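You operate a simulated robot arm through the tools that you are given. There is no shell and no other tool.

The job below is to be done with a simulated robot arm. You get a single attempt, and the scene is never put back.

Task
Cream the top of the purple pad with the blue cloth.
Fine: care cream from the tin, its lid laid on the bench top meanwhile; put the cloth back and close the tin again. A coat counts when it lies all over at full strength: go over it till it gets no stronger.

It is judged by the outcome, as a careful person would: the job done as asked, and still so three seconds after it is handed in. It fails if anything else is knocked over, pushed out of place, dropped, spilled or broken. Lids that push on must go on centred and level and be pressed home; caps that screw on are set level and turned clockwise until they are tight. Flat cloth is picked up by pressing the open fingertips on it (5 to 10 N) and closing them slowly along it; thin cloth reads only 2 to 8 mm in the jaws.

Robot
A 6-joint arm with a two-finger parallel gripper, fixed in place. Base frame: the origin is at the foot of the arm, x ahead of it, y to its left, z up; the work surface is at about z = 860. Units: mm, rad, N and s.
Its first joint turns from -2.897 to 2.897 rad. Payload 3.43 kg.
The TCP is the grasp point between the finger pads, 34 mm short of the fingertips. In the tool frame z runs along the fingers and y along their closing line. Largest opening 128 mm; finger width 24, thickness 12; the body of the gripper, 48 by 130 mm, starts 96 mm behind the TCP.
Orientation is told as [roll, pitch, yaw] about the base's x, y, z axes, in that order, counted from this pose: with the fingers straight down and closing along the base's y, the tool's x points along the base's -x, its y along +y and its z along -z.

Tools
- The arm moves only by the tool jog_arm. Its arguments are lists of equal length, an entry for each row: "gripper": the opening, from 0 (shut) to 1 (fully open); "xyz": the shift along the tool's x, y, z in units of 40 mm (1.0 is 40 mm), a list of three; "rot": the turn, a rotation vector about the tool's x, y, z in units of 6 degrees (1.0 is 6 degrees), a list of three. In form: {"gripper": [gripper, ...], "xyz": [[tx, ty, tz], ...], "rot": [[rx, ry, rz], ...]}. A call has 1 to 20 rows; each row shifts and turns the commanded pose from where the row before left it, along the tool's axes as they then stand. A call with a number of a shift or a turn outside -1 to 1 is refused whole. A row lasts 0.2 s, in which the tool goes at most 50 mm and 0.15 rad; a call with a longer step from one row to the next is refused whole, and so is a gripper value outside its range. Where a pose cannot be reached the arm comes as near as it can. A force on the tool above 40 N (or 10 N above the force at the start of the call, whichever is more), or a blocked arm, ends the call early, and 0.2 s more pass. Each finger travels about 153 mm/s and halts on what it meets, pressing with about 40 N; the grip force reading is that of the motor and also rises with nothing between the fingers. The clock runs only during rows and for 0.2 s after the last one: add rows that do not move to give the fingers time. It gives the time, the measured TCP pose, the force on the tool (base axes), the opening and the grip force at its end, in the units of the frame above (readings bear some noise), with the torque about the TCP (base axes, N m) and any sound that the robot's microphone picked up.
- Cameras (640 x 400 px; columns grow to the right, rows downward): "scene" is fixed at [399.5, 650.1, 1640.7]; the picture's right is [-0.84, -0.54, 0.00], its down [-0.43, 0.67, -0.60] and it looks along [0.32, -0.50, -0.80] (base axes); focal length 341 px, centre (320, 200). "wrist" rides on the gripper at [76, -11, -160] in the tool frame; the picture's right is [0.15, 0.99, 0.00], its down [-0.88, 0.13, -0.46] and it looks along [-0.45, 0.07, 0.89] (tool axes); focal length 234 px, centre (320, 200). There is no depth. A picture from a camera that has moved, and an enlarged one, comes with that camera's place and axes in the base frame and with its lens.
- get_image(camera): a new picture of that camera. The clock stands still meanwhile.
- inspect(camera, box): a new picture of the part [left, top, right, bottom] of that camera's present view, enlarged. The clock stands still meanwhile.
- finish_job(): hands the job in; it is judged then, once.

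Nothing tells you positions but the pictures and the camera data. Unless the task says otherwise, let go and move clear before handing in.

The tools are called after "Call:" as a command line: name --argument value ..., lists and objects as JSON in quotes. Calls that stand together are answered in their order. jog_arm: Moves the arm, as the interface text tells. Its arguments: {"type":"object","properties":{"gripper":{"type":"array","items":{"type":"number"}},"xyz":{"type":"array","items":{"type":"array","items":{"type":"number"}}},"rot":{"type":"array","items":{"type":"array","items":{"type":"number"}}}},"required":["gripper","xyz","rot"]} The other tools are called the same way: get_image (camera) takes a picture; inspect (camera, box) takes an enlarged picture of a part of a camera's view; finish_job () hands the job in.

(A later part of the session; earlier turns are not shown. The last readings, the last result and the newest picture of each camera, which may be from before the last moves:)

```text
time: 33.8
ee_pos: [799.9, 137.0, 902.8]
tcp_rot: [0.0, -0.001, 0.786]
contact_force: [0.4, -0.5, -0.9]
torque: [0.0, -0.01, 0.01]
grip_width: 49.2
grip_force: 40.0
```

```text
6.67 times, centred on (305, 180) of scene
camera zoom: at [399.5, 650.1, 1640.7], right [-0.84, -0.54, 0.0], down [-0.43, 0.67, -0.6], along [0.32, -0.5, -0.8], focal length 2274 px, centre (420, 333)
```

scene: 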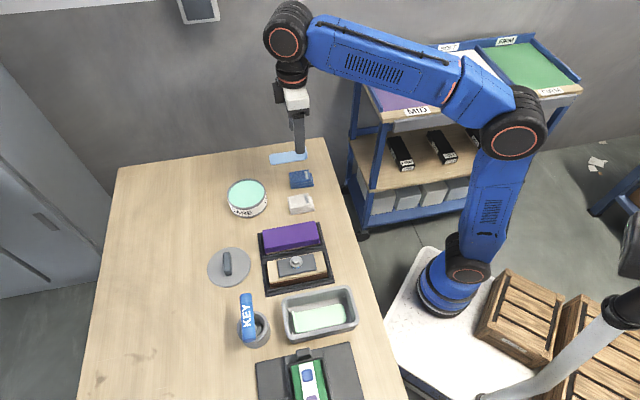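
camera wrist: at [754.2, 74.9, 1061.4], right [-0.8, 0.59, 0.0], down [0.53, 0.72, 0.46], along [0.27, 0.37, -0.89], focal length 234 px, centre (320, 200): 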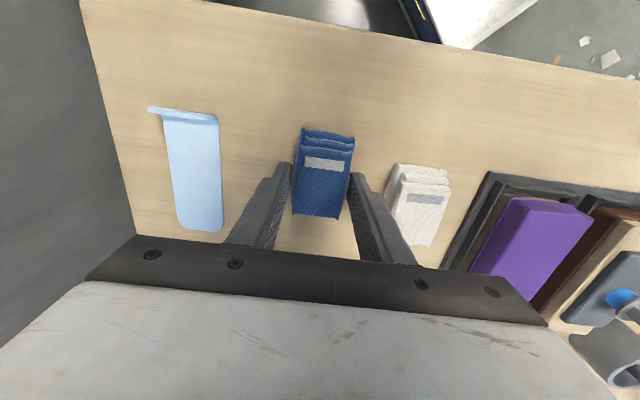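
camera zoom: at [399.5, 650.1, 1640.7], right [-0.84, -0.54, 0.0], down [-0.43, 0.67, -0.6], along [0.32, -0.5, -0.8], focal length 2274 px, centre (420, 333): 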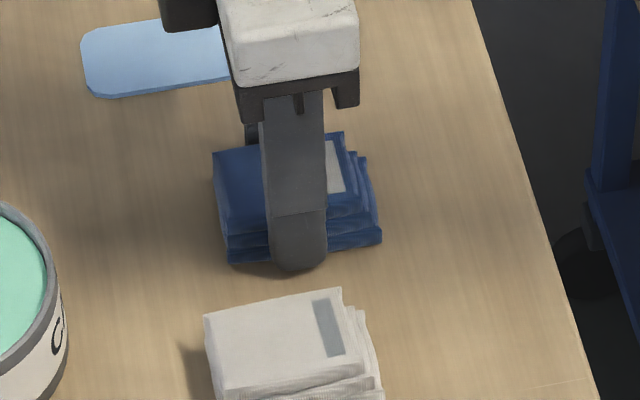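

The cloth is gripped at 49 mm with the TCP at (799.9, 137.0, 902.8), which I'll use to put it back. Now I'll lift it.

Call:
jog_arm --gripper '[0.2, 0.2, 0.2, 0.2, 0.2, 0.2, 0.2]' --xyz '[[0, 0, -0.1], [0, 0, -0.2], [0, 0, -0.4], [0, 0, -0.8], [0, 0, -0.8], [0, 0, -0.8], [0, 0, 0]]' --rot '[[0, 0, 0], [0, 0, 0], [0, 0, 0], [0, 0, 0], [0, 0, 0], [0, 0, 0], [0, 0, 0]]'

Call:
get_image --camera "wrist"

Call:
inspect --camera "scene" --box '[220, 100, 340, 220]'

```text
time: 35.4
ee_pos: [798.6, 136.7, 1023.4]
tcp_rot: [0.0, 0.0, 0.786]
contact_force: [-0.3, 0.8, 0.0]
torque: [0.0, 0.0, 0.01]
grip_width: 48.9
grip_force: 39.8
```

```text
taken
camera wrist: at [753.3, 75.4, 1183.9], right [-0.8, 0.6, 0.0], down [0.53, 0.72, 0.46], along [0.27, 0.37, -0.89], focal length 234 px, centre (320, 200)
```

wrist: 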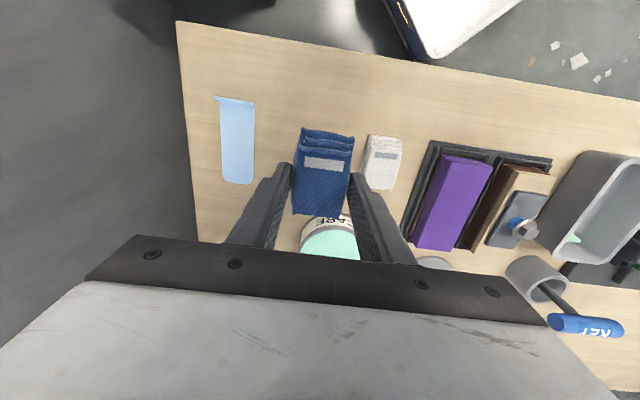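

```text
3.33 times, centred on (280, 160) of scene
camera zoom: at [399.5, 650.1, 1640.7], right [-0.84, -0.54, 0.0], down [-0.43, 0.67, -0.6], along [0.32, -0.5, -0.8], focal length 1137 px, centre (453, 333)
```

zoom: 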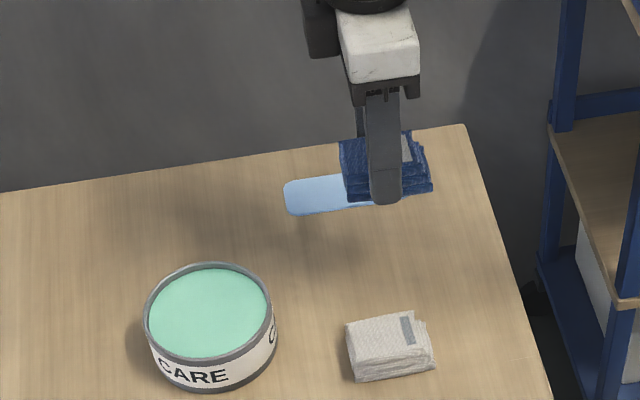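

The whole cloth came up cleanly. I'll carry it above the open tin and check alignment.

Call:
jog_arm --gripper '[0.2, 0.2, 0.2, 0.2, 0.2, 0.2]' --xyz '[[-0.788, 0.237, 0], [-0.788, 0.237, 0], [-0.788, 0.237, 0], [-0.788, 0.237, 0], [-0.788, 0.237, 0], [0, 0, 0]]' --rot '[[0, 0, 0], [0, 0, 0], [0, 0, 0], [0, 0, 0], [0, 0, 0], [0, 0, 0]]'

Call:
get_image --camera "wrist"

Call:
inspect --camera "scene" --box '[190, 120, 310, 230]'

```text
time: 36.8
ee_pos: [878.6, 280.8, 1025.0]
tcp_rot: [-0.002, 0.001, 0.788]
contact_force: [-0.3, -0.3, -1.4]
torque: [-0.01, 0.0, -0.01]
grip_width: 49.0
grip_force: 40.2
```

```text
taken
camera wrist: at [832.5, 218.4, 1184.3], right [-0.8, 0.59, 0.0], down [0.53, 0.72, 0.46], along [0.27, 0.37, -0.89], focal length 234 px, centre (320, 200)
```

wrist: 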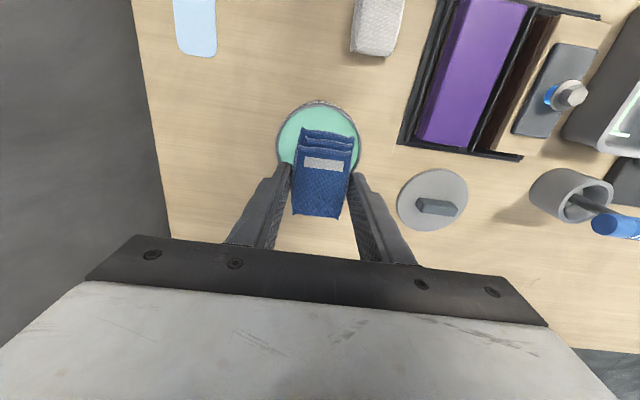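

```text
3.64 times, centred on (250, 175) of scene
camera zoom: at [399.5, 650.1, 1640.7], right [-0.84, -0.54, 0.0], down [-0.43, 0.67, -0.6], along [0.32, -0.5, -0.8], focal length 1240 px, centre (574, 291)
```

zoom: 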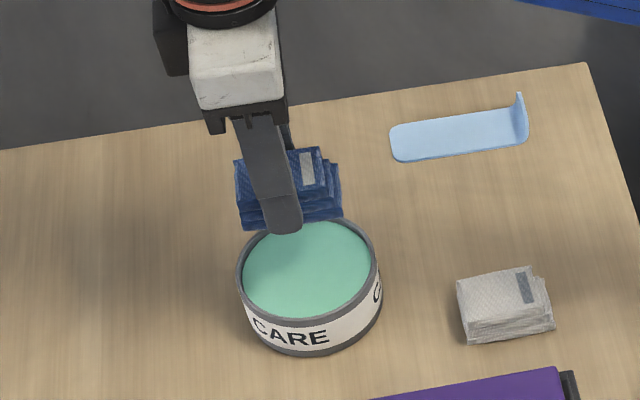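

Call:
inspect --camera "wrist" --box '[260, 90, 380, 230]'

Call:
inspect --camera "scene" --box '[220, 150, 280, 220]'

```text
2.86 times, centred on (320, 160) of wrist
camera zoom: at [832.5, 218.4, 1184.3], right [-0.8, 0.59, 0.0], down [0.53, 0.72, 0.46], along [0.27, 0.37, -0.89], focal length 669 px, centre (320, 314)
```

zoom: 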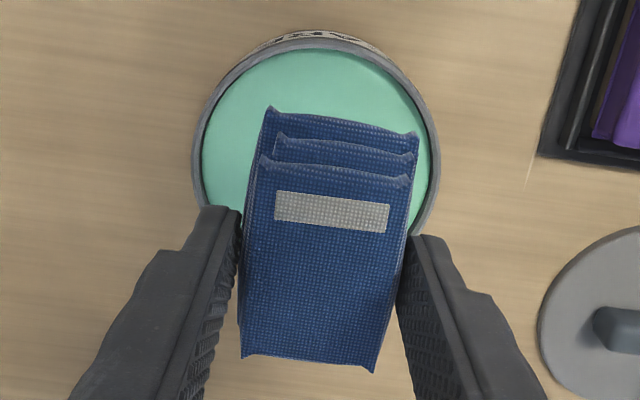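

```text
5.71 times, centred on (250, 185) of scene
camera zoom: at [399.5, 650.1, 1640.7], right [-0.84, -0.54, 0.0], down [-0.43, 0.67, -0.6], along [0.32, -0.5, -0.8], focal length 1949 px, centre (720, 286)
```

zoom: 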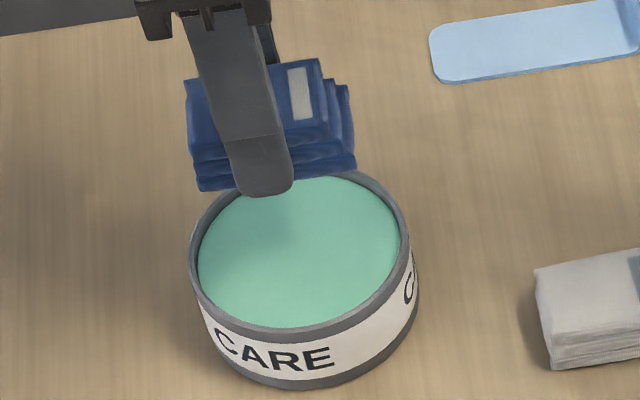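

Call:
inspect --camera "wrist" --box '[270, 92, 370, 182]'

```text
4.44 times, centred on (320, 137) of wrist
camera zoom: at [832.5, 218.4, 1184.3], right [-0.8, 0.59, 0.0], down [0.53, 0.72, 0.46], along [0.27, 0.37, -0.89], focal length 1041 px, centre (320, 480)
```

zoom: 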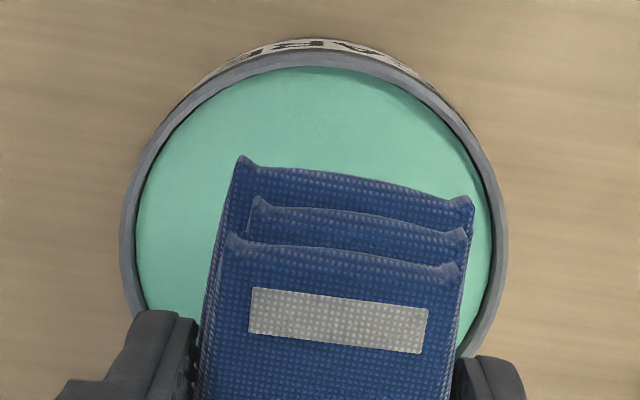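

I'm cross-checking the tin's exact position between the two cameras before dipping. I'll zoom on the lid at its known place to calibrate the wrist view.

Call:
inspect --camera "wrist" --box '[385, 155, 485, 240]'

Call:
inspect --camera "scene" --box '[190, 160, 290, 295]'

```text
4.71 times, centred on (435, 198) of wrist
camera zoom: at [832.5, 218.4, 1184.3], right [-0.8, 0.59, 0.0], down [0.53, 0.72, 0.46], along [0.27, 0.37, -0.89], focal length 1102 px, centre (-221, 212)
```

zoom: 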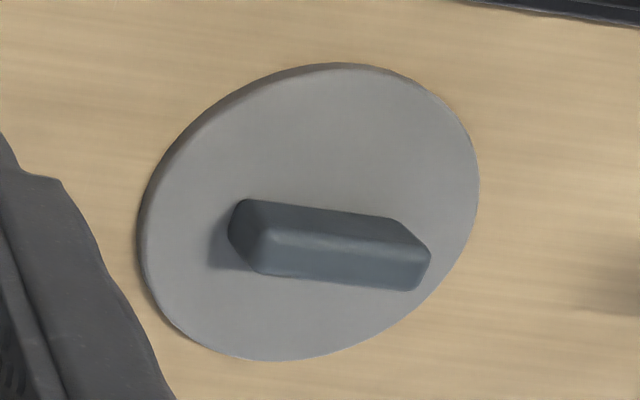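

```text
2.96 times, centred on (240, 228) of scene
camera zoom: at [399.5, 650.1, 1640.7], right [-0.84, -0.54, 0.0], down [-0.43, 0.67, -0.6], along [0.32, -0.5, -0.8], focal length 1010 px, centre (557, 118)
```

zoom: 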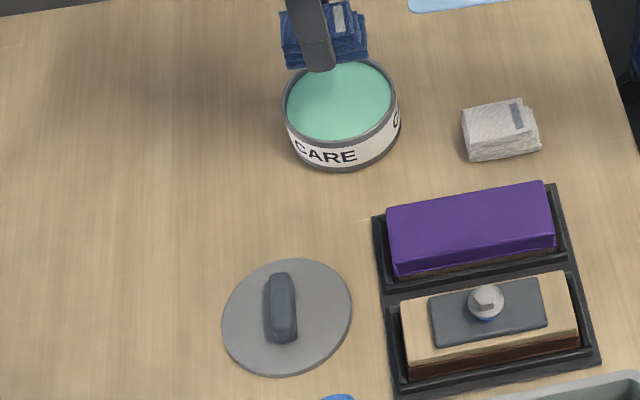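

The tin centre comes out near (875.8, 277.8), and the held cloth fits inside it with about 5 mm of margin. I'll lower the cloth close above the cream.

Call:
jog_arm --gripper '[0.2, 0.2, 0.2, 0.2, 0.2]' --xyz '[[0.02, -0.04, 0.5], [0, 0, 0.5], [0, 0, 0.4], [0, 0, 0.2], [0, 0, 0]]' --rot '[[0, 0, 0], [0, 0, 0], [0, 0, 0], [0, 0, 0], [0, 0, 0]]'

Call:
inspect --camera "scene" --box '[210, 150, 290, 225]'

Call:
inspect --camera "wrist" --box '[260, 90, 380, 230]'

```text
time: 38.0
ee_pos: [877.0, 280.9, 959.1]
tcp_rot: [-0.001, 0.0, 0.788]
contact_force: [0.1, 0.6, 0.6]
torque: [0.0, 0.01, -0.03]
grip_width: 48.8
grip_force: 39.5
```

```text
5.33 times, centred on (250, 188) of scene
camera zoom: at [399.5, 650.1, 1640.7], right [-0.84, -0.54, 0.0], down [-0.43, 0.67, -0.6], along [0.32, -0.5, -0.8], focal length 1819 px, centre (693, 267)
```

zoom: 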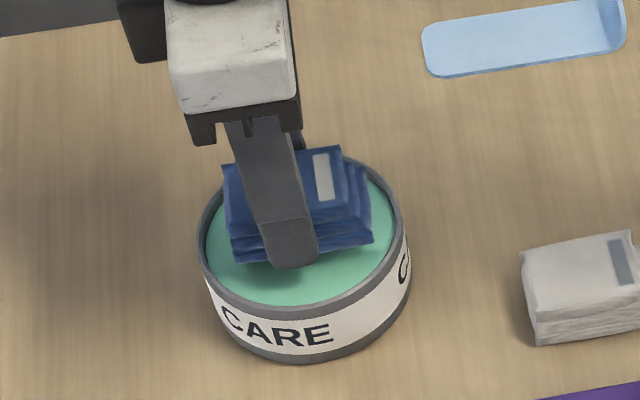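

```text
2.86 times, centred on (320, 160) of wrist
camera zoom: at [832.1, 218.8, 1119.3], right [-0.8, 0.59, 0.0], down [0.53, 0.72, 0.46], along [0.27, 0.37, -0.89], focal length 669 px, centre (320, 314)
```

zoom: 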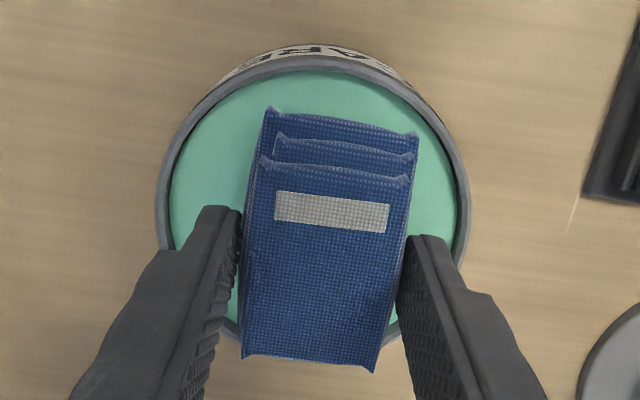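

Call:
jog_arm --gripper '[0.2, 0.2, 0.2, 0.2, 0.2, 0.2, 0.2]' --xyz '[[0.04, 0, 0.03], [0, 0, 0.03], [0, 0, 0.03], [0, 0, 0.03], [0, 0, 0.03], [0, 0, 0.03], [0, 0, 0]]' --rot '[[0, 0, 0], [0, 0, 0], [0, 0, 0], [0, 0, 0], [0, 0, 0], [0, 0, 0], [0, 0, 0]]'

Call:
inspect --camera "scene" --box '[210, 150, 290, 225]'

```text
time: 39.6
ee_pos: [877.6, 279.3, 955.5]
tcp_rot: [0.0, 0.0, 0.789]
contact_force: [0.7, -0.5, -1.3]
torque: [0.03, 0.01, 0.0]
grip_width: 48.8
grip_force: 39.9
```

```text
5.33 times, centred on (250, 188) of scene
camera zoom: at [399.5, 650.1, 1640.7], right [-0.84, -0.54, 0.0], down [-0.43, 0.67, -0.6], along [0.32, -0.5, -0.8], focal length 1819 px, centre (693, 267)
```

zoom: 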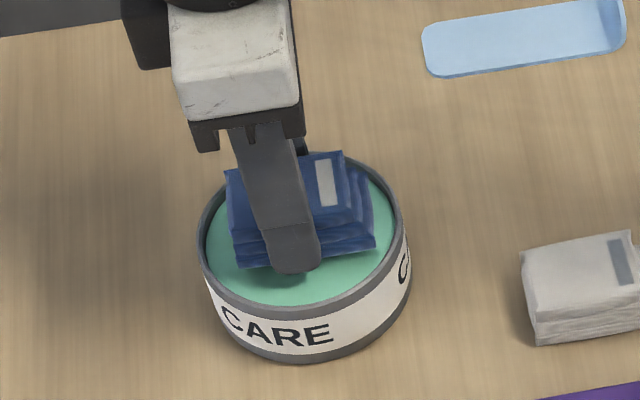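

Call:
jog_arm --gripper '[0.2, 0.2, 0.2, 0.2, 0.2]' --xyz '[[0, 0, 0.03], [0, 0, 0.03], [0, 0, 0.03], [0, 0, 0], [0, 0, 0]]' --rot '[[0, 0, 0], [0, 0, 0], [0, 0, 0], [0, 0, 0], [0, 0, 0]]'

```text
time: 40.8
ee_pos: [878.7, 279.1, 951.0]
tcp_rot: [0.0, -0.002, 0.788]
contact_force: [-1.9, 0.7, 4.3]
torque: [-0.02, 0.23, -0.08]
grip_width: 48.7
grip_force: 40.0
```

Contact with the cream (4 N). I'll press a touch more and rub gently by a few mm to load the cloth.

Call:
jog_arm --gripper '[0.2, 0.2, 0.2, 0.2, 0.2, 0.2, 0.2, 0.2, 0.2]' --xyz '[[0, 0, 0.02], [0, 0.08, 0.01], [0, -0.08, 0], [0, -0.08, 0], [0, 0.08, 0], [0, 0.08, 0], [0, -0.08, 0], [0, 0, 0], [0, 0, 0]]' --rot '[[0, 0, 0], [0, 0, 0], [0, 0, 0], [0, 0, 0], [0, 0, 0], [0, 0, 0], [0, 0, 0], [0, 0, 0], [0, 0, 0]]'

Call:
inspect --camera "scene" --box '[210, 150, 290, 225]'

```text
time: 42.8
ee_pos: [876.8, 280.8, 950.3]
tcp_rot: [0.0, -0.002, 0.787]
contact_force: [-5.0, 1.2, 15.2]
torque: [-0.14, 0.94, -0.09]
grip_width: 49.2
grip_force: 39.8
```

```text
5.33 times, centred on (250, 188) of scene
camera zoom: at [399.5, 650.1, 1640.7], right [-0.84, -0.54, 0.0], down [-0.43, 0.67, -0.6], along [0.32, -0.5, -0.8], focal length 1819 px, centre (693, 267)
```

zoom: 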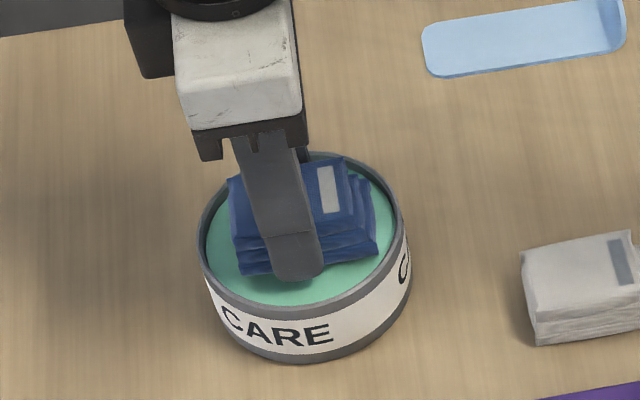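

Call:
jog_arm --gripper '[0.2, 0.2, 0.2, 0.2, 0.2]' --xyz '[[0, 0, -0.1], [0, 0, -0.4], [0, 0, -0.6], [0, 0, -0.6], [0, 0, 0]]' --rot '[[0, 0, 0], [0, 0, 0], [0, 0, 0], [0, 0, 0], [0, 0, 0]]'

Call:
inspect --camera "scene" --box '[210, 130, 290, 225]'

Call:
inspect --camera "wrist" --box '[260, 90, 380, 230]'

```text
time: 44.0
ee_pos: [874.9, 277.7, 1017.4]
tcp_rot: [0.0, 0.0, 0.787]
contact_force: [0.7, 0.3, -1.1]
torque: [-0.02, 0.02, 0.0]
grip_width: 48.7
grip_force: 40.0
```

```text
4.21 times, centred on (250, 178) of scene
camera zoom: at [399.5, 650.1, 1640.7], right [-0.84, -0.54, 0.0], down [-0.43, 0.67, -0.6], along [0.32, -0.5, -0.8], focal length 1436 px, centre (615, 295)
```

zoom: 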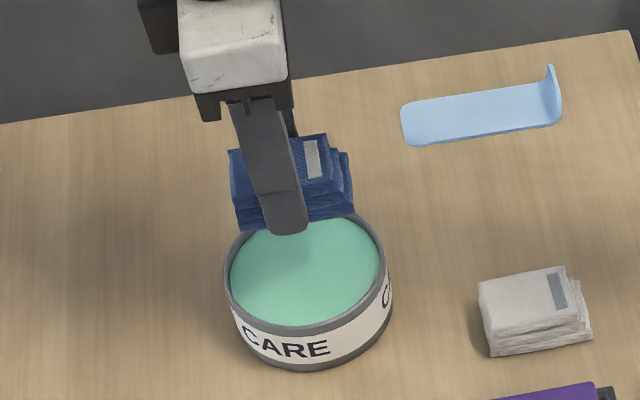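

```text
2.86 times, centred on (320, 160) of wrist
camera zoom: at [830.2, 215.6, 1177.5], right [-0.8, 0.59, 0.0], down [0.53, 0.72, 0.46], along [0.27, 0.37, -0.89], focal length 669 px, centre (320, 314)
```

zoom: 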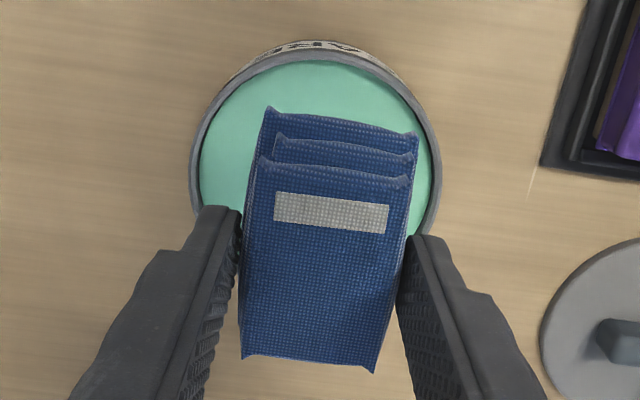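

Loaded with cream I take it. I'll move up and look down at the purple pad from directly above to fix its exact position and height.

Call:
jog_arm --gripper '[0.2, 0.2, 0.2, 0.2, 0.2, 0.2, 0.2]' --xyz '[[0, 0, -0.7], [0.095, 0.775, 0], [0.095, 0.775, 0], [0.095, 0.775, 0], [0.095, 0.775, 0], [0.095, 0.775, 0], [0, 0, 0]]' --rot '[[0, 0, 0], [0, 0, 0], [0, 0, 0], [0, 0, 0], [0, 0, 0], [0, 0, 0], [0, 0, 0]]'

Call:
get_image --camera "wrist"

Call:
inspect --camera "wrist" --box '[240, 20, 420, 140]'

Call:
inspect --camera "scene" --box '[245, 210, 345, 300]'

```text
time: 45.6
ee_pos: [754.7, 376.2, 1044.6]
tcp_rot: [-0.002, -0.001, 0.786]
contact_force: [-0.4, 0.1, 0.4]
torque: [0.01, -0.03, 0.0]
grip_width: 48.5
grip_force: 40.1
```

```text
taken
camera wrist: at [708.9, 314.3, 1205.1], right [-0.8, 0.59, 0.0], down [0.53, 0.72, 0.46], along [0.27, 0.37, -0.89], focal length 234 px, centre (320, 200)
```

wrist: 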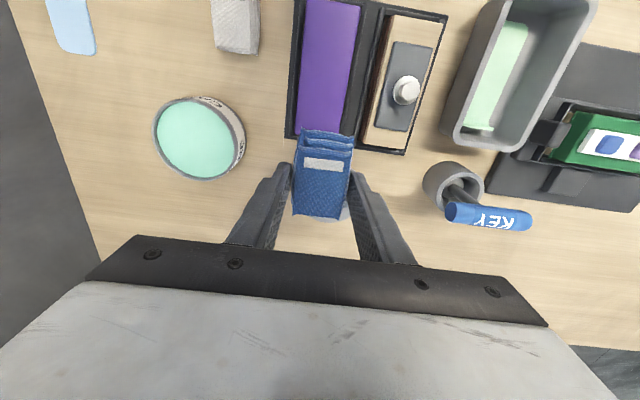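

```text
3.33 times, centred on (330, 80) of wrist
camera zoom: at [708.9, 314.3, 1205.1], right [-0.8, 0.59, 0.0], down [0.53, 0.72, 0.46], along [0.27, 0.37, -0.89], focal length 781 px, centre (287, 600)
```

zoom: 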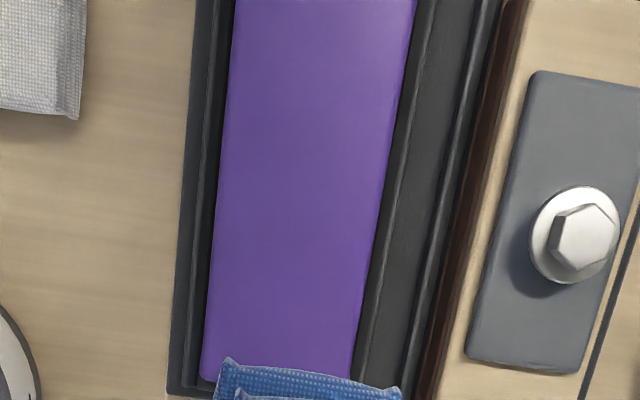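

```text
4.44 times, centred on (295, 255) of scene
camera zoom: at [399.5, 650.1, 1640.7], right [-0.84, -0.54, 0.0], down [-0.43, 0.67, -0.6], along [0.32, -0.5, -0.8], focal length 1516 px, centre (431, -44)
```

zoom: 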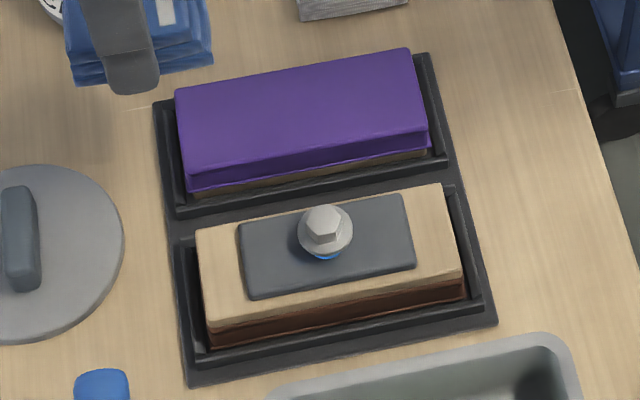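

The pad top spans about u 651–787 and v −302 to −247 in bench axes (centre about (702, 314), top near z 903). I'll move over its centre and come down close.

Call:
jog_arm --gripper '[0.2, 0.2, 0.2, 0.2, 0.2, 0.2, 0.2]' --xyz '[[0.68, -0.062, 0], [0.68, -0.062, 0], [0.68, -0.062, 0], [0, 0, 0.75], [0, 0, 0.75], [0, 0, 0.65], [0, 0, 0]]' --rot '[[0, 0, 0], [0, 0, 0], [0, 0, 0], [0, 0, 0], [0, 0, 0], [0, 0, 0], [0, 0, 0]]'

Call:
inspect --camera "scene" --box '[240, 200, 350, 300]'

Call:
get_image --camera "wrist"

```text
time: 47.2
ee_pos: [703.0, 312.3, 958.2]
tcp_rot: [0.0, -0.001, 0.788]
contact_force: [-0.4, -0.5, -1.4]
torque: [-0.02, 0.01, 0.0]
grip_width: 48.9
grip_force: 39.7
```

```text
4.00 times, centred on (295, 250) of scene
camera zoom: at [399.5, 650.1, 1640.7], right [-0.84, -0.54, 0.0], down [-0.43, 0.67, -0.6], along [0.32, -0.5, -0.8], focal length 1364 px, centre (420, 0)
```

zoom: 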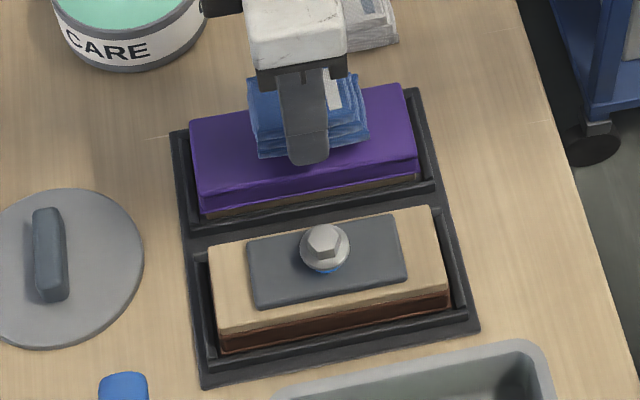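

```text
taken
camera wrist: at [657.5, 251.6, 1118.6], right [-0.8, 0.6, 0.0], down [0.53, 0.72, 0.46], along [0.27, 0.37, -0.89], focal length 234 px, centre (320, 200)
```

wrist: 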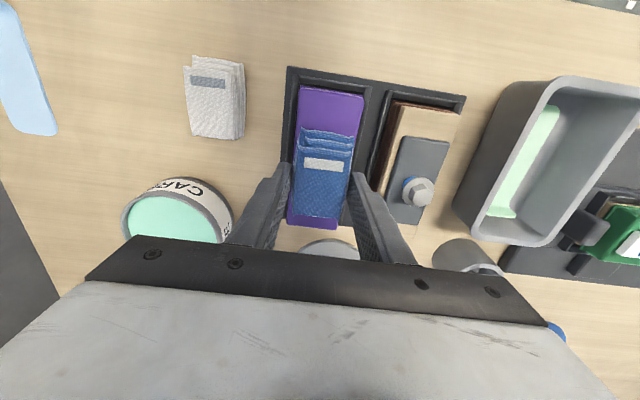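

Call:
jog_arm --gripper '[0.2, 0.2, 0.2, 0.2, 0.2, 0.2, 0.2]' --xyz '[[0, 0, 0.05], [0, 0, 0.05], [0, 0, 0.03], [0, 0, 0.03], [0, 0, 0.03], [0, 0, 0], [0, 0, 0]]' --rot '[[0, 0, 0], [0, 0, 0], [0, 0, 0], [0, 0, 0], [0, 0, 0], [0, 0, 0], [0, 0, 0]]'

```text
time: 48.8
ee_pos: [701.8, 312.3, 951.2]
tcp_rot: [0.0, 0.001, 0.787]
contact_force: [0.5, 0.3, -0.8]
torque: [-0.01, 0.0, -0.01]
grip_width: 48.9
grip_force: 39.9
```

Call:
jog_arm --gripper '[0.2, 0.2, 0.2, 0.2, 0.2]' --xyz '[[0, 0, 0.03], [0, 0, 0.03], [0, 0, 0.03], [0, 0, 0], [0, 0, 0]]' --rot '[[0, 0, 0], [0, 0, 0], [0, 0, 0], [0, 0, 0], [0, 0, 0]]'

```text
time: 50.0
ee_pos: [701.7, 312.7, 949.1]
tcp_rot: [0.0, 0.0, 0.787]
contact_force: [-1.0, -1.3, -1.0]
torque: [-0.04, 0.04, 0.0]
grip_width: 48.5
grip_force: 40.5
```

Call:
jog_arm --gripper '[0.2, 0.2, 0.2, 0.2]' --xyz '[[0, 0, 0.03], [0, 0, 0.03], [0, 0, 0], [0, 0, 0]]' --rot '[[0, 0, 0], [0, 0, 0], [0, 0, 0], [0, 0, 0]]'

```text
time: 51.0
ee_pos: [702.3, 312.1, 945.9]
tcp_rot: [0.0, 0.001, 0.787]
contact_force: [0.6, 0.3, -0.7]
torque: [0.03, -0.01, 0.01]
grip_width: 48.8
grip_force: 39.5
```

Call:
jog_arm --gripper '[0.2, 0.2, 0.2, 0.2]' --xyz '[[0, 0, 0.03], [0, 0, 0.03], [0, 0, 0], [0, 0, 0]]' --rot '[[0, 0, 0], [0, 0, 0], [0, 0, 0], [0, 0, 0]]'

Call:
inspect --camera "scene" --box '[255, 205, 335, 280]'

```text
time: 52.0
ee_pos: [701.4, 312.5, 943.5]
tcp_rot: [-0.002, 0.0, 0.788]
contact_force: [0.9, 0.0, 0.0]
torque: [0.01, -0.02, 0.02]
grip_width: 48.5
grip_force: 40.3
```

```text
5.33 times, centred on (295, 242) of scene
camera zoom: at [399.5, 650.1, 1640.7], right [-0.84, -0.54, 0.0], down [-0.43, 0.67, -0.6], along [0.32, -0.5, -0.8], focal length 1819 px, centre (453, -27)
```

zoom: 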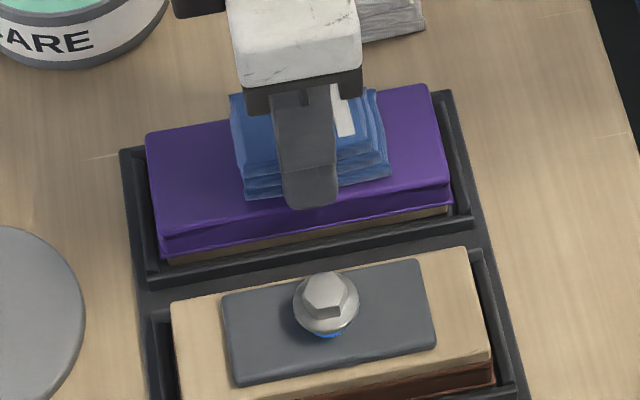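

Call:
jog_arm --gripper '[0.2, 0.2, 0.2, 0.2]' --xyz '[[0, 0, 0.025], [0, 0, 0.025], [0, 0, 0], [0, 0, 0]]' --rot '[[0, 0, 0], [0, 0, 0], [0, 0, 0], [0, 0, 0]]'

```text
time: 53.0
ee_pos: [702.0, 311.8, 943.1]
tcp_rot: [-0.001, -0.004, 0.787]
contact_force: [-0.3, -2.0, 15.6]
torque: [0.31, -0.35, -0.01]
grip_width: 48.8
grip_force: 39.9
```

Contact at z ≈ 943 (about 15 N). I'll ease off slightly and start the first strokes along the pad, then look for cream.

Call:
jog_arm --gripper '[0.2, 0.2, 0.2, 0.2, 0.2, 0.2, 0.2]' --xyz '[[0, 0, -0.014], [-0.2, 0, 0], [-0.2, 0, 0], [-0.2, 0, 0], [-0.2, 0, 0], [-0.2, 0, 0], [0, 0, 0]]' --rot '[[0, 0, 0], [0, 0, 0], [0, 0, 0], [0, 0, 0], [0, 0, 0], [0, 0, 0], [0, 0, 0]]'

Call:
inspect --camera "scene" --box '[255, 205, 335, 280]'

Call:
get_image --camera "wrist"

```text
time: 54.6
ee_pos: [732.0, 340.8, 943.0]
tcp_rot: [-0.001, -0.001, 0.787]
contact_force: [-0.9, -0.7, 3.7]
torque: [0.02, -0.03, -0.03]
grip_width: 48.6
grip_force: 40.2
```

```text
5.33 times, centred on (295, 242) of scene
camera zoom: at [399.5, 650.1, 1640.7], right [-0.84, -0.54, 0.0], down [-0.43, 0.67, -0.6], along [0.32, -0.5, -0.8], focal length 1819 px, centre (453, -27)
```

zoom: 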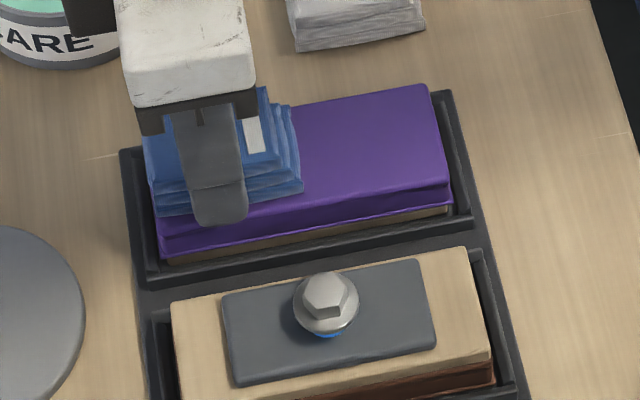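

```text
taken
camera wrist: at [685.7, 279.6, 1103.0], right [-0.8, 0.6, 0.0], down [0.53, 0.72, 0.46], along [0.27, 0.37, -0.89], focal length 234 px, centre (320, 200)
```

wrist: 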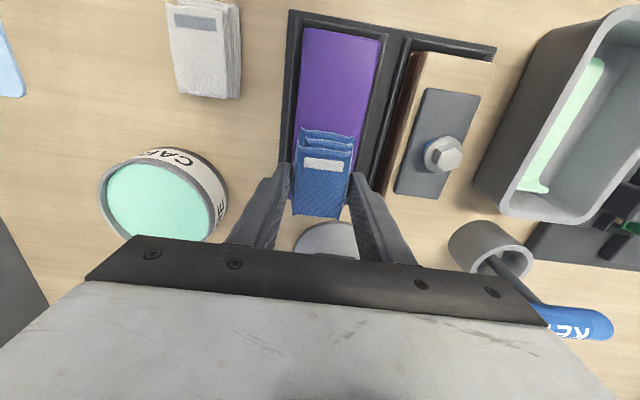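

Call:
inspect --camera "wrist" --box '[280, 15, 400, 145]'

Call:
inspect --camera "scene" --box '[270, 215, 320, 255]'

```text
3.08 times, centred on (340, 80) of wrist
camera zoom: at [685.7, 279.6, 1103.0], right [-0.8, 0.6, 0.0], down [0.53, 0.72, 0.46], along [0.27, 0.37, -0.89], focal length 720 px, centre (258, 569)
```

zoom: 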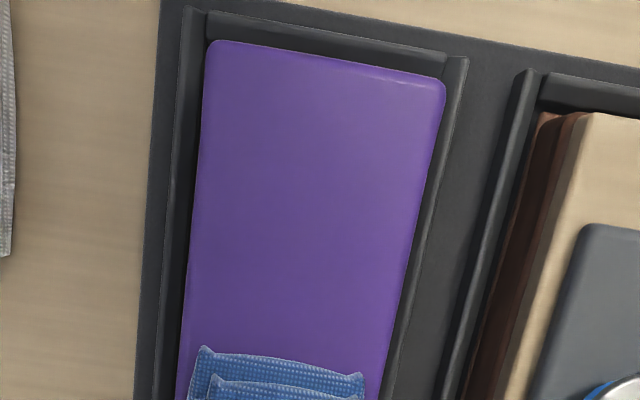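

```text
10.00 times, centred on (295, 235) of scene
camera zoom: at [399.5, 650.1, 1640.7], right [-0.84, -0.54, 0.0], down [-0.43, 0.67, -0.6], along [0.32, -0.5, -0.8], focal length 3410 px, centre (570, -150)
```

zoom: 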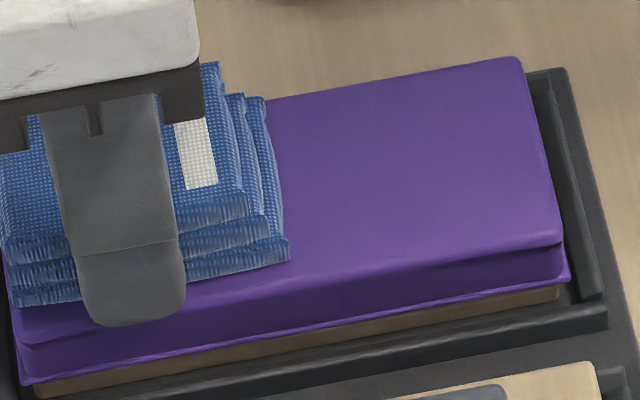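

No clear cream mark yet, and the force there was light. I'll press a little more and make a full stroke each way, then compare the surface.

Call:
jog_arm --gripper '[0.2, 0.2, 0.2, 0.2, 0.2, 0.2, 0.2, 0.2, 0.2, 0.2, 0.2, 0.2, 0.2, 0.2]' --xyz '[[-0.2, 0, 0.015], [0.2, 0, 0], [0.2, 0, 0], [0.2, 0, 0], [0.2, 0, 0], [0.2, 0, 0], [0.2, 0, 0], [0.2, 0, 0], [0.2, 0, 0], [0.2, 0, 0], [0.2, 0, 0], [0.2, 0, 0], [0.2, 0, 0], [0, 0, 0]]' --rot '[[0, 0, 0], [0, 0, 0], [0, 0, 0], [0, 0, 0], [0, 0, 0], [0, 0, 0], [0, 0, 0], [0, 0, 0], [0, 0, 0], [0, 0, 0], [0, 0, 0], [0, 0, 0], [0, 0, 0], [0, 0, 0]]'

Call:
inspect --camera "scene" --box '[255, 205, 335, 280]'

Call:
inspect --camera "scene" --box '[260, 215, 310, 255]'

```text
time: 57.6
ee_pos: [666.4, 277.8, 942.9]
tcp_rot: [0.0, -0.002, 0.788]
contact_force: [5.5, 4.0, 24.2]
torque: [0.28, -0.29, -0.06]
grip_width: 48.8
grip_force: 40.0
```

```text
5.33 times, centred on (295, 242) of scene
camera zoom: at [399.5, 650.1, 1640.7], right [-0.84, -0.54, 0.0], down [-0.43, 0.67, -0.6], along [0.32, -0.5, -0.8], focal length 1819 px, centre (453, -27)
```

zoom: 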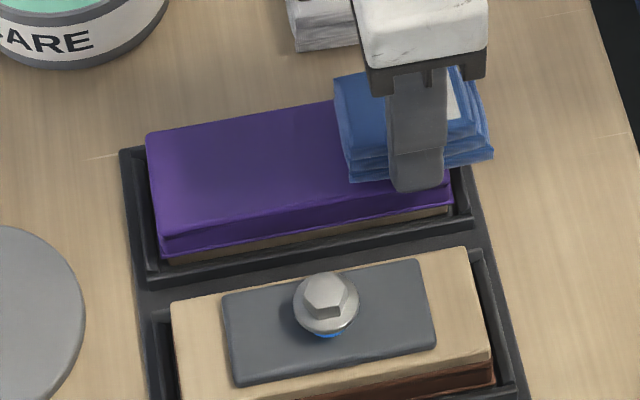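

```text
10.00 times, centred on (285, 235) of scene
camera zoom: at [399.5, 650.1, 1640.7], right [-0.84, -0.54, 0.0], down [-0.43, 0.67, -0.6], along [0.32, -0.5, -0.8], focal length 3410 px, centre (670, -150)
```

zoom: 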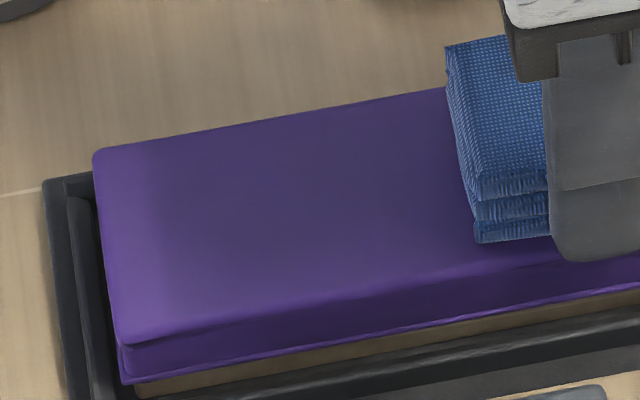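

A faint duller tone now shows where the cloth passed, so cream is going on. Force rises toward the near end, so I'll add a slight slope and cover the side lanes too.

Call:
jog_arm --gripper '[0.2, 0.2, 0.2, 0.2, 0.2, 0.2, 0.2, 0.2, 0.2, 0.2, 0.2, 0.2, 0.2, 0.2, 0.2, 0.2]' --xyz '[[0, 0, -0.032], [0, 0.12, 0], [0, 0.13, 0], [-0.2, 0, 0.0027], [-0.2, 0, 0.0027], [-0.2, 0, 0.0027], [-0.2, 0, 0.0027], [-0.2, 0, 0.0027], [-0.2, 0, 0.0027], [-0.2, 0, 0.0027], [-0.2, 0, 0.0027], [-0.2, 0, 0.0027], [-0.2, 0, 0.0027], [-0.2, 0, 0.0027], [-0.2, 0, 0.0027], [0, 0, 0]]' --rot '[[0, 0, 0], [0, 0, 0], [0, 0, 0], [0, 0, 0], [0, 0, 0], [0, 0, 0], [0, 0, 0], [0, 0, 0], [0, 0, 0], [0, 0, 0], [0, 0, 0], [0, 0, 0], [0, 0, 0], [0, 0, 0], [0, 0, 0], [0, 0, 0]]'

Call:
inspect --camera "scene" --box '[255, 205, 335, 280]'

Call:
inspect --camera "wrist" --box '[270, 5, 410, 145]'

```text
time: 61.0
ee_pos: [727.4, 353.0, 942.5]
tcp_rot: [-0.001, -0.001, 0.789]
contact_force: [-5.1, -6.2, 17.6]
torque: [-0.34, 0.29, -0.03]
grip_width: 48.6
grip_force: 40.3
```

```text
5.33 times, centred on (295, 242) of scene
camera zoom: at [399.5, 650.1, 1640.7], right [-0.84, -0.54, 0.0], down [-0.43, 0.67, -0.6], along [0.32, -0.5, -0.8], focal length 1819 px, centre (453, -27)
```

zoom: 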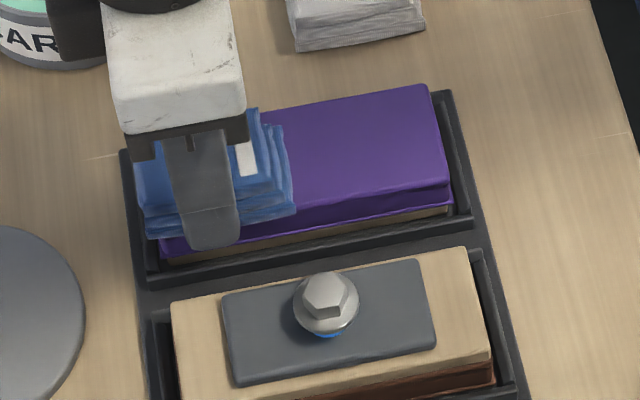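

```text
2.86 times, centred on (340, 75) of wrist
camera zoom: at [681.8, 290.6, 1102.2], right [-0.8, 0.6, 0.0], down [0.53, 0.71, 0.46], along [0.27, 0.37, -0.89], focal length 669 px, centre (263, 557)
```

zoom: 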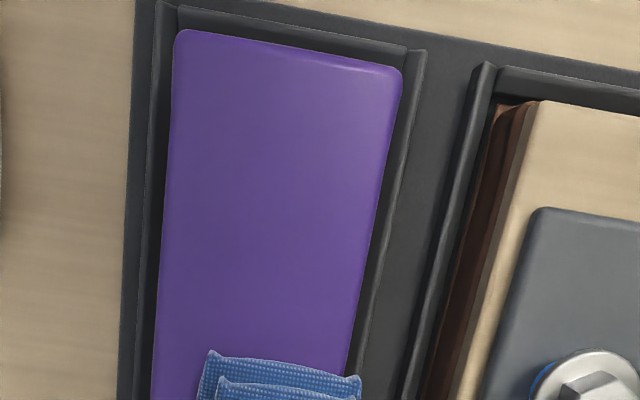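

The pad shows no cream, and the torque in the tin pointed to one cloth corner (near end, left side), so that corner probably rested on the rim and the cloth never reached the cream. I'll go back to the tin and centre better, about 2 mm farther out and 2 mm to the right.

Call:
jog_arm --gripper '[0.2, 0.2, 0.2, 0.2, 0.2, 0.2, 0.2, 0.2, 0.2]' --xyz '[[0, 0, -0.3], [0, 0, -0.8], [0, 0, -0.84], [-0.282, -0.802, 0], [-0.282, -0.802, 0], [-0.282, -0.802, 0], [-0.282, -0.802, 0], [-0.282, -0.802, 0], [0, 0, 0]]' --rot '[[0, 0, 0], [0, 0, 0], [0, 0, 0], [0, 0, 0], [0, 0, 0], [0, 0, 0], [0, 0, 0], [0, 0, 0], [0, 0, 0]]'

Call:
inspect --camera "scene" --box '[245, 205, 345, 290]'

Call:
inspect --camera "wrist" --box '[260, 90, 380, 230]'

Call:
inspect --camera "scene" --box '[220, 140, 280, 220]'

```text
time: 63.0
ee_pos: [881.5, 280.9, 1014.2]
tcp_rot: [-0.001, 0.0, 0.787]
contact_force: [-0.2, 0.1, -0.1]
torque: [0.0, 0.02, 0.03]
grip_width: 49.0
grip_force: 39.9
```

```text
4.71 times, centred on (295, 248) of scene
camera zoom: at [399.5, 650.1, 1640.7], right [-0.84, -0.54, 0.0], down [-0.43, 0.67, -0.6], along [0.32, -0.5, -0.8], focal length 1605 px, centre (438, -24)
```

zoom: 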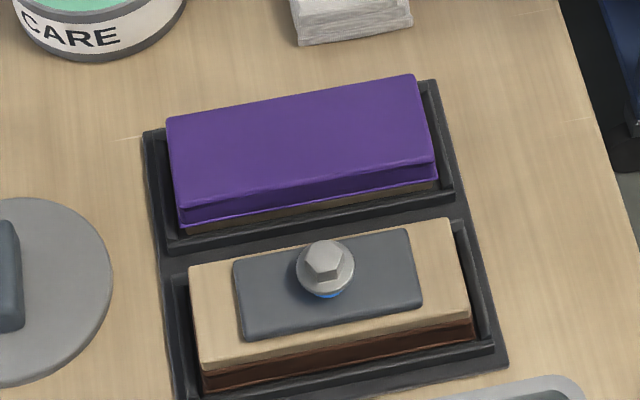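

```text
2.86 times, centred on (320, 160) of wrist
camera zoom: at [836.9, 219.6, 1175.5], right [-0.8, 0.59, 0.0], down [0.53, 0.72, 0.46], along [0.27, 0.37, -0.89], focal length 669 px, centre (320, 314)
```

zoom: 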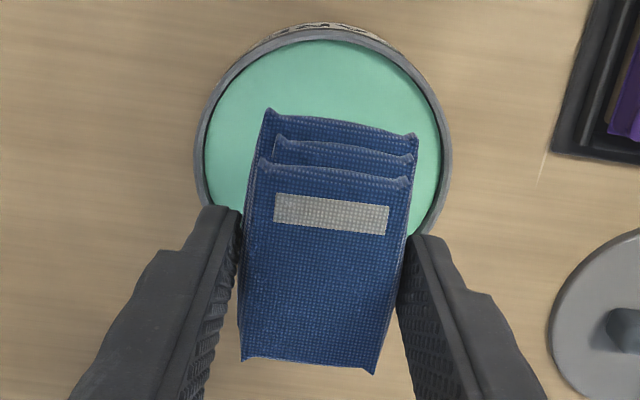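

```text
5.00 times, centred on (250, 180) of scene
camera zoom: at [399.5, 650.1, 1640.7], right [-0.84, -0.54, 0.0], down [-0.43, 0.67, -0.6], along [0.32, -0.5, -0.8], focal length 1705 px, centre (670, 300)
```

zoom: 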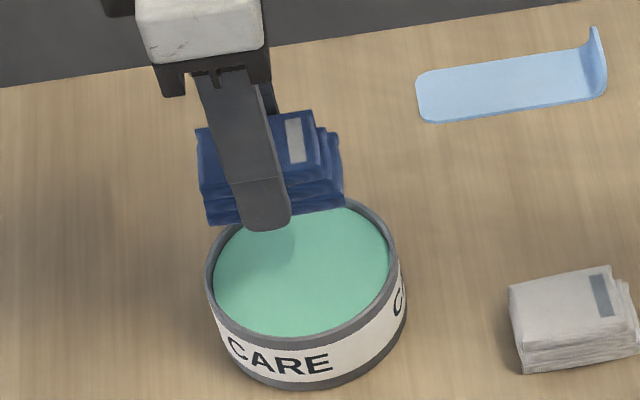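

The new alignment puts the cloth footprint centred in the tin by both cameras. I'll lower again in small steps.

Call:
jog_arm --gripper '[0.2, 0.2, 0.2, 0.2, 0.2]' --xyz '[[0, 0, 0.5], [0, 0, 0.5], [0, 0, 0.3], [0, 0, 0.15], [0, 0, 0]]' --rot '[[0, 0, 0], [0, 0, 0], [0, 0, 0], [0, 0, 0], [0, 0, 0]]'

Call:
inspect --camera "scene" --box '[220, 150, 280, 220]'

Call:
inspect --camera "wrist" --box '[250, 90, 390, 230]'

```text
time: 64.2
ee_pos: [881.0, 281.9, 958.8]
tcp_rot: [0.001, -0.001, 0.788]
contact_force: [-1.0, 0.0, -0.6]
torque: [0.01, -0.03, 0.0]
grip_width: 48.9
grip_force: 40.6
```

```text
5.71 times, centred on (250, 185) of scene
camera zoom: at [399.5, 650.1, 1640.7], right [-0.84, -0.54, 0.0], down [-0.43, 0.67, -0.6], along [0.32, -0.5, -0.8], focal length 1949 px, centre (720, 286)
```

zoom: 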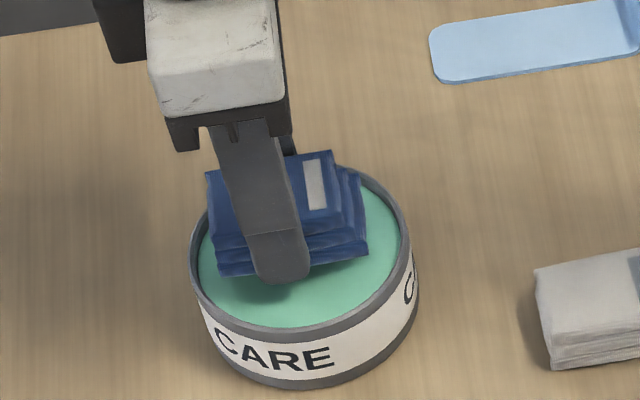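

```text
2.86 times, centred on (320, 160) of wrist
camera zoom: at [836.6, 219.1, 1119.7], right [-0.8, 0.59, 0.0], down [0.53, 0.72, 0.46], along [0.27, 0.37, -0.89], focal length 669 px, centre (320, 314)
```

zoom: 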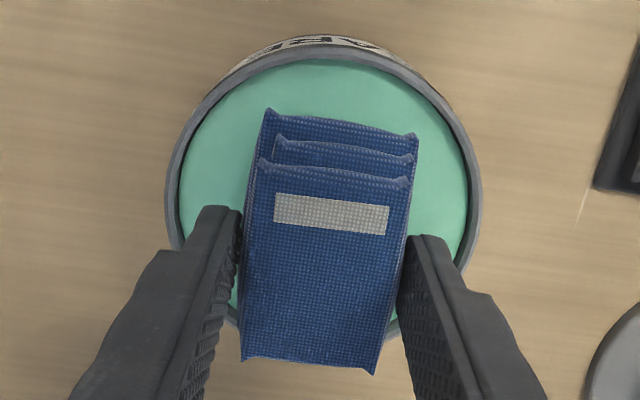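

Call:
jog_arm --gripper '[0.2, 0.2, 0.2, 0.2, 0.2, 0.2, 0.2]' --xyz '[[0.075, 0, 0.05], [0, 0, 0.03], [0, 0, 0.03], [0, 0, 0.03], [0, 0, 0.03], [0, 0, 0], [0, 0, 0]]' --rot '[[0, 0, 0], [0, 0, 0], [0, 0, 0], [0, 0, 0], [0, 0, 0], [0, 0, 0], [0, 0, 0]]'

Call:
jog_arm --gripper '[0.2, 0.2, 0.2]' --xyz '[[0, 0, 0.03], [0, 0, 0], [0, 0, 0]]' --rot '[[0, 0, 0], [0, 0, 0], [0, 0, 0]]'

```text
time: 65.8
ee_pos: [879.8, 277.1, 955.2]
tcp_rot: [0.001, 0.001, 0.786]
contact_force: [-0.3, 0.2, -0.8]
torque: [-0.02, 0.0, -0.01]
grip_width: 48.9
grip_force: 40.1
```

```text
time: 66.6
ee_pos: [881.4, 278.4, 952.8]
tcp_rot: [0.0, 0.001, 0.787]
contact_force: [-0.1, 0.5, -0.6]
torque: [0.03, -0.02, 0.01]
grip_width: 48.7
grip_force: 40.2
```

Call:
jog_arm --gripper '[0.2, 0.2, 0.2, 0.2]' --xyz '[[0, 0, 0.03], [0, 0, 0.02], [0, 0, 0], [0, 0, 0]]' --rot '[[0, 0, 0], [0, 0, 0], [0, 0, 0], [0, 0, 0]]'

```text
time: 67.6
ee_pos: [880.8, 276.9, 952.4]
tcp_rot: [0.0, 0.001, 0.787]
contact_force: [0.0, -0.4, 0.3]
torque: [-0.02, 0.0, 0.01]
grip_width: 48.9
grip_force: 39.7
```

Call:
jog_arm --gripper '[0.2, 0.2, 0.2, 0.2]' --xyz '[[0, 0, 0.02], [0, 0, 0.02], [0, 0, 0], [0, 0, 0]]' --rot '[[0, 0, 0], [0, 0, 0], [0, 0, 0], [0, 0, 0]]'

Call:
inspect --camera "scene" --box '[220, 150, 280, 220]'

```text
time: 68.6
ee_pos: [879.7, 277.4, 949.0]
tcp_rot: [0.001, 0.0, 0.786]
contact_force: [-0.1, -0.2, -0.9]
torque: [0.01, -0.02, -0.01]
grip_width: 48.7
grip_force: 39.8
```

```text
5.71 times, centred on (250, 185) of scene
camera zoom: at [399.5, 650.1, 1640.7], right [-0.84, -0.54, 0.0], down [-0.43, 0.67, -0.6], along [0.32, -0.5, -0.8], focal length 1949 px, centre (720, 286)
```

zoom: 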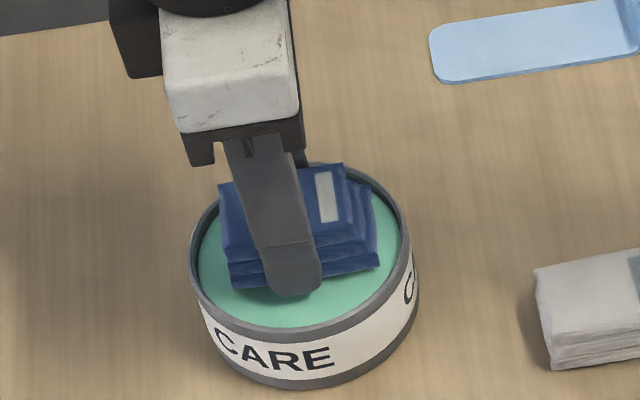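

The cloth is now lower than the earlier contact with no force, so the earlier touch was indeed the rim. Continuing down to the cream.

Call:
jog_arm --gripper '[0.2, 0.2, 0.2, 0.2, 0.2]' --xyz '[[0, 0, 0.02], [0, 0, 0.02], [0, 0, 0.02], [0, 0, 0], [0, 0, 0]]' --rot '[[0, 0, 0], [0, 0, 0], [0, 0, 0], [0, 0, 0], [0, 0, 0]]'

```text
time: 69.8
ee_pos: [878.0, 277.5, 946.4]
tcp_rot: [0.0, 0.0, 0.789]
contact_force: [-0.3, 0.4, 0.4]
torque: [-0.02, -0.05, 0.01]
grip_width: 48.7
grip_force: 40.4
```

Call:
jog_arm --gripper '[0.2, 0.2, 0.2, 0.2, 0.2]' --xyz '[[0, 0, 0.02], [0, 0, 0.02], [0, 0, 0.02], [0, 0, 0], [0, 0, 0]]' --rot '[[0, 0, 0], [0, 0, 0], [0, 0, 0], [0, 0, 0], [0, 0, 0]]'

Call:
inspect --camera "scene" --box '[220, 150, 280, 220]'

```text
time: 71.0
ee_pos: [879.2, 278.3, 945.5]
tcp_rot: [-0.001, -0.003, 0.787]
contact_force: [1.3, 0.7, 3.2]
torque: [0.06, -0.04, -0.03]
grip_width: 49.0
grip_force: 40.3
```

```text
5.71 times, centred on (250, 185) of scene
camera zoom: at [399.5, 650.1, 1640.7], right [-0.84, -0.54, 0.0], down [-0.43, 0.67, -0.6], along [0.32, -0.5, -0.8], focal length 1949 px, centre (720, 286)
```

zoom: 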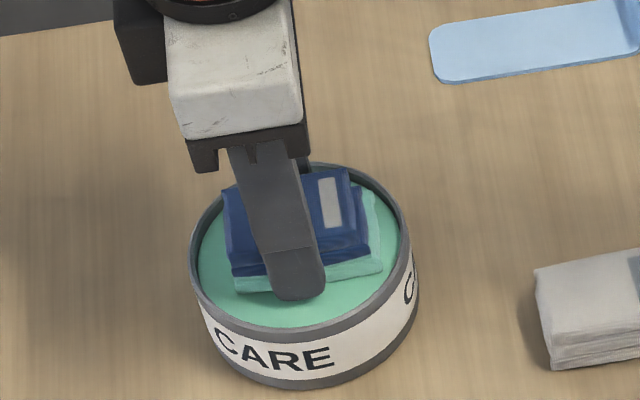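

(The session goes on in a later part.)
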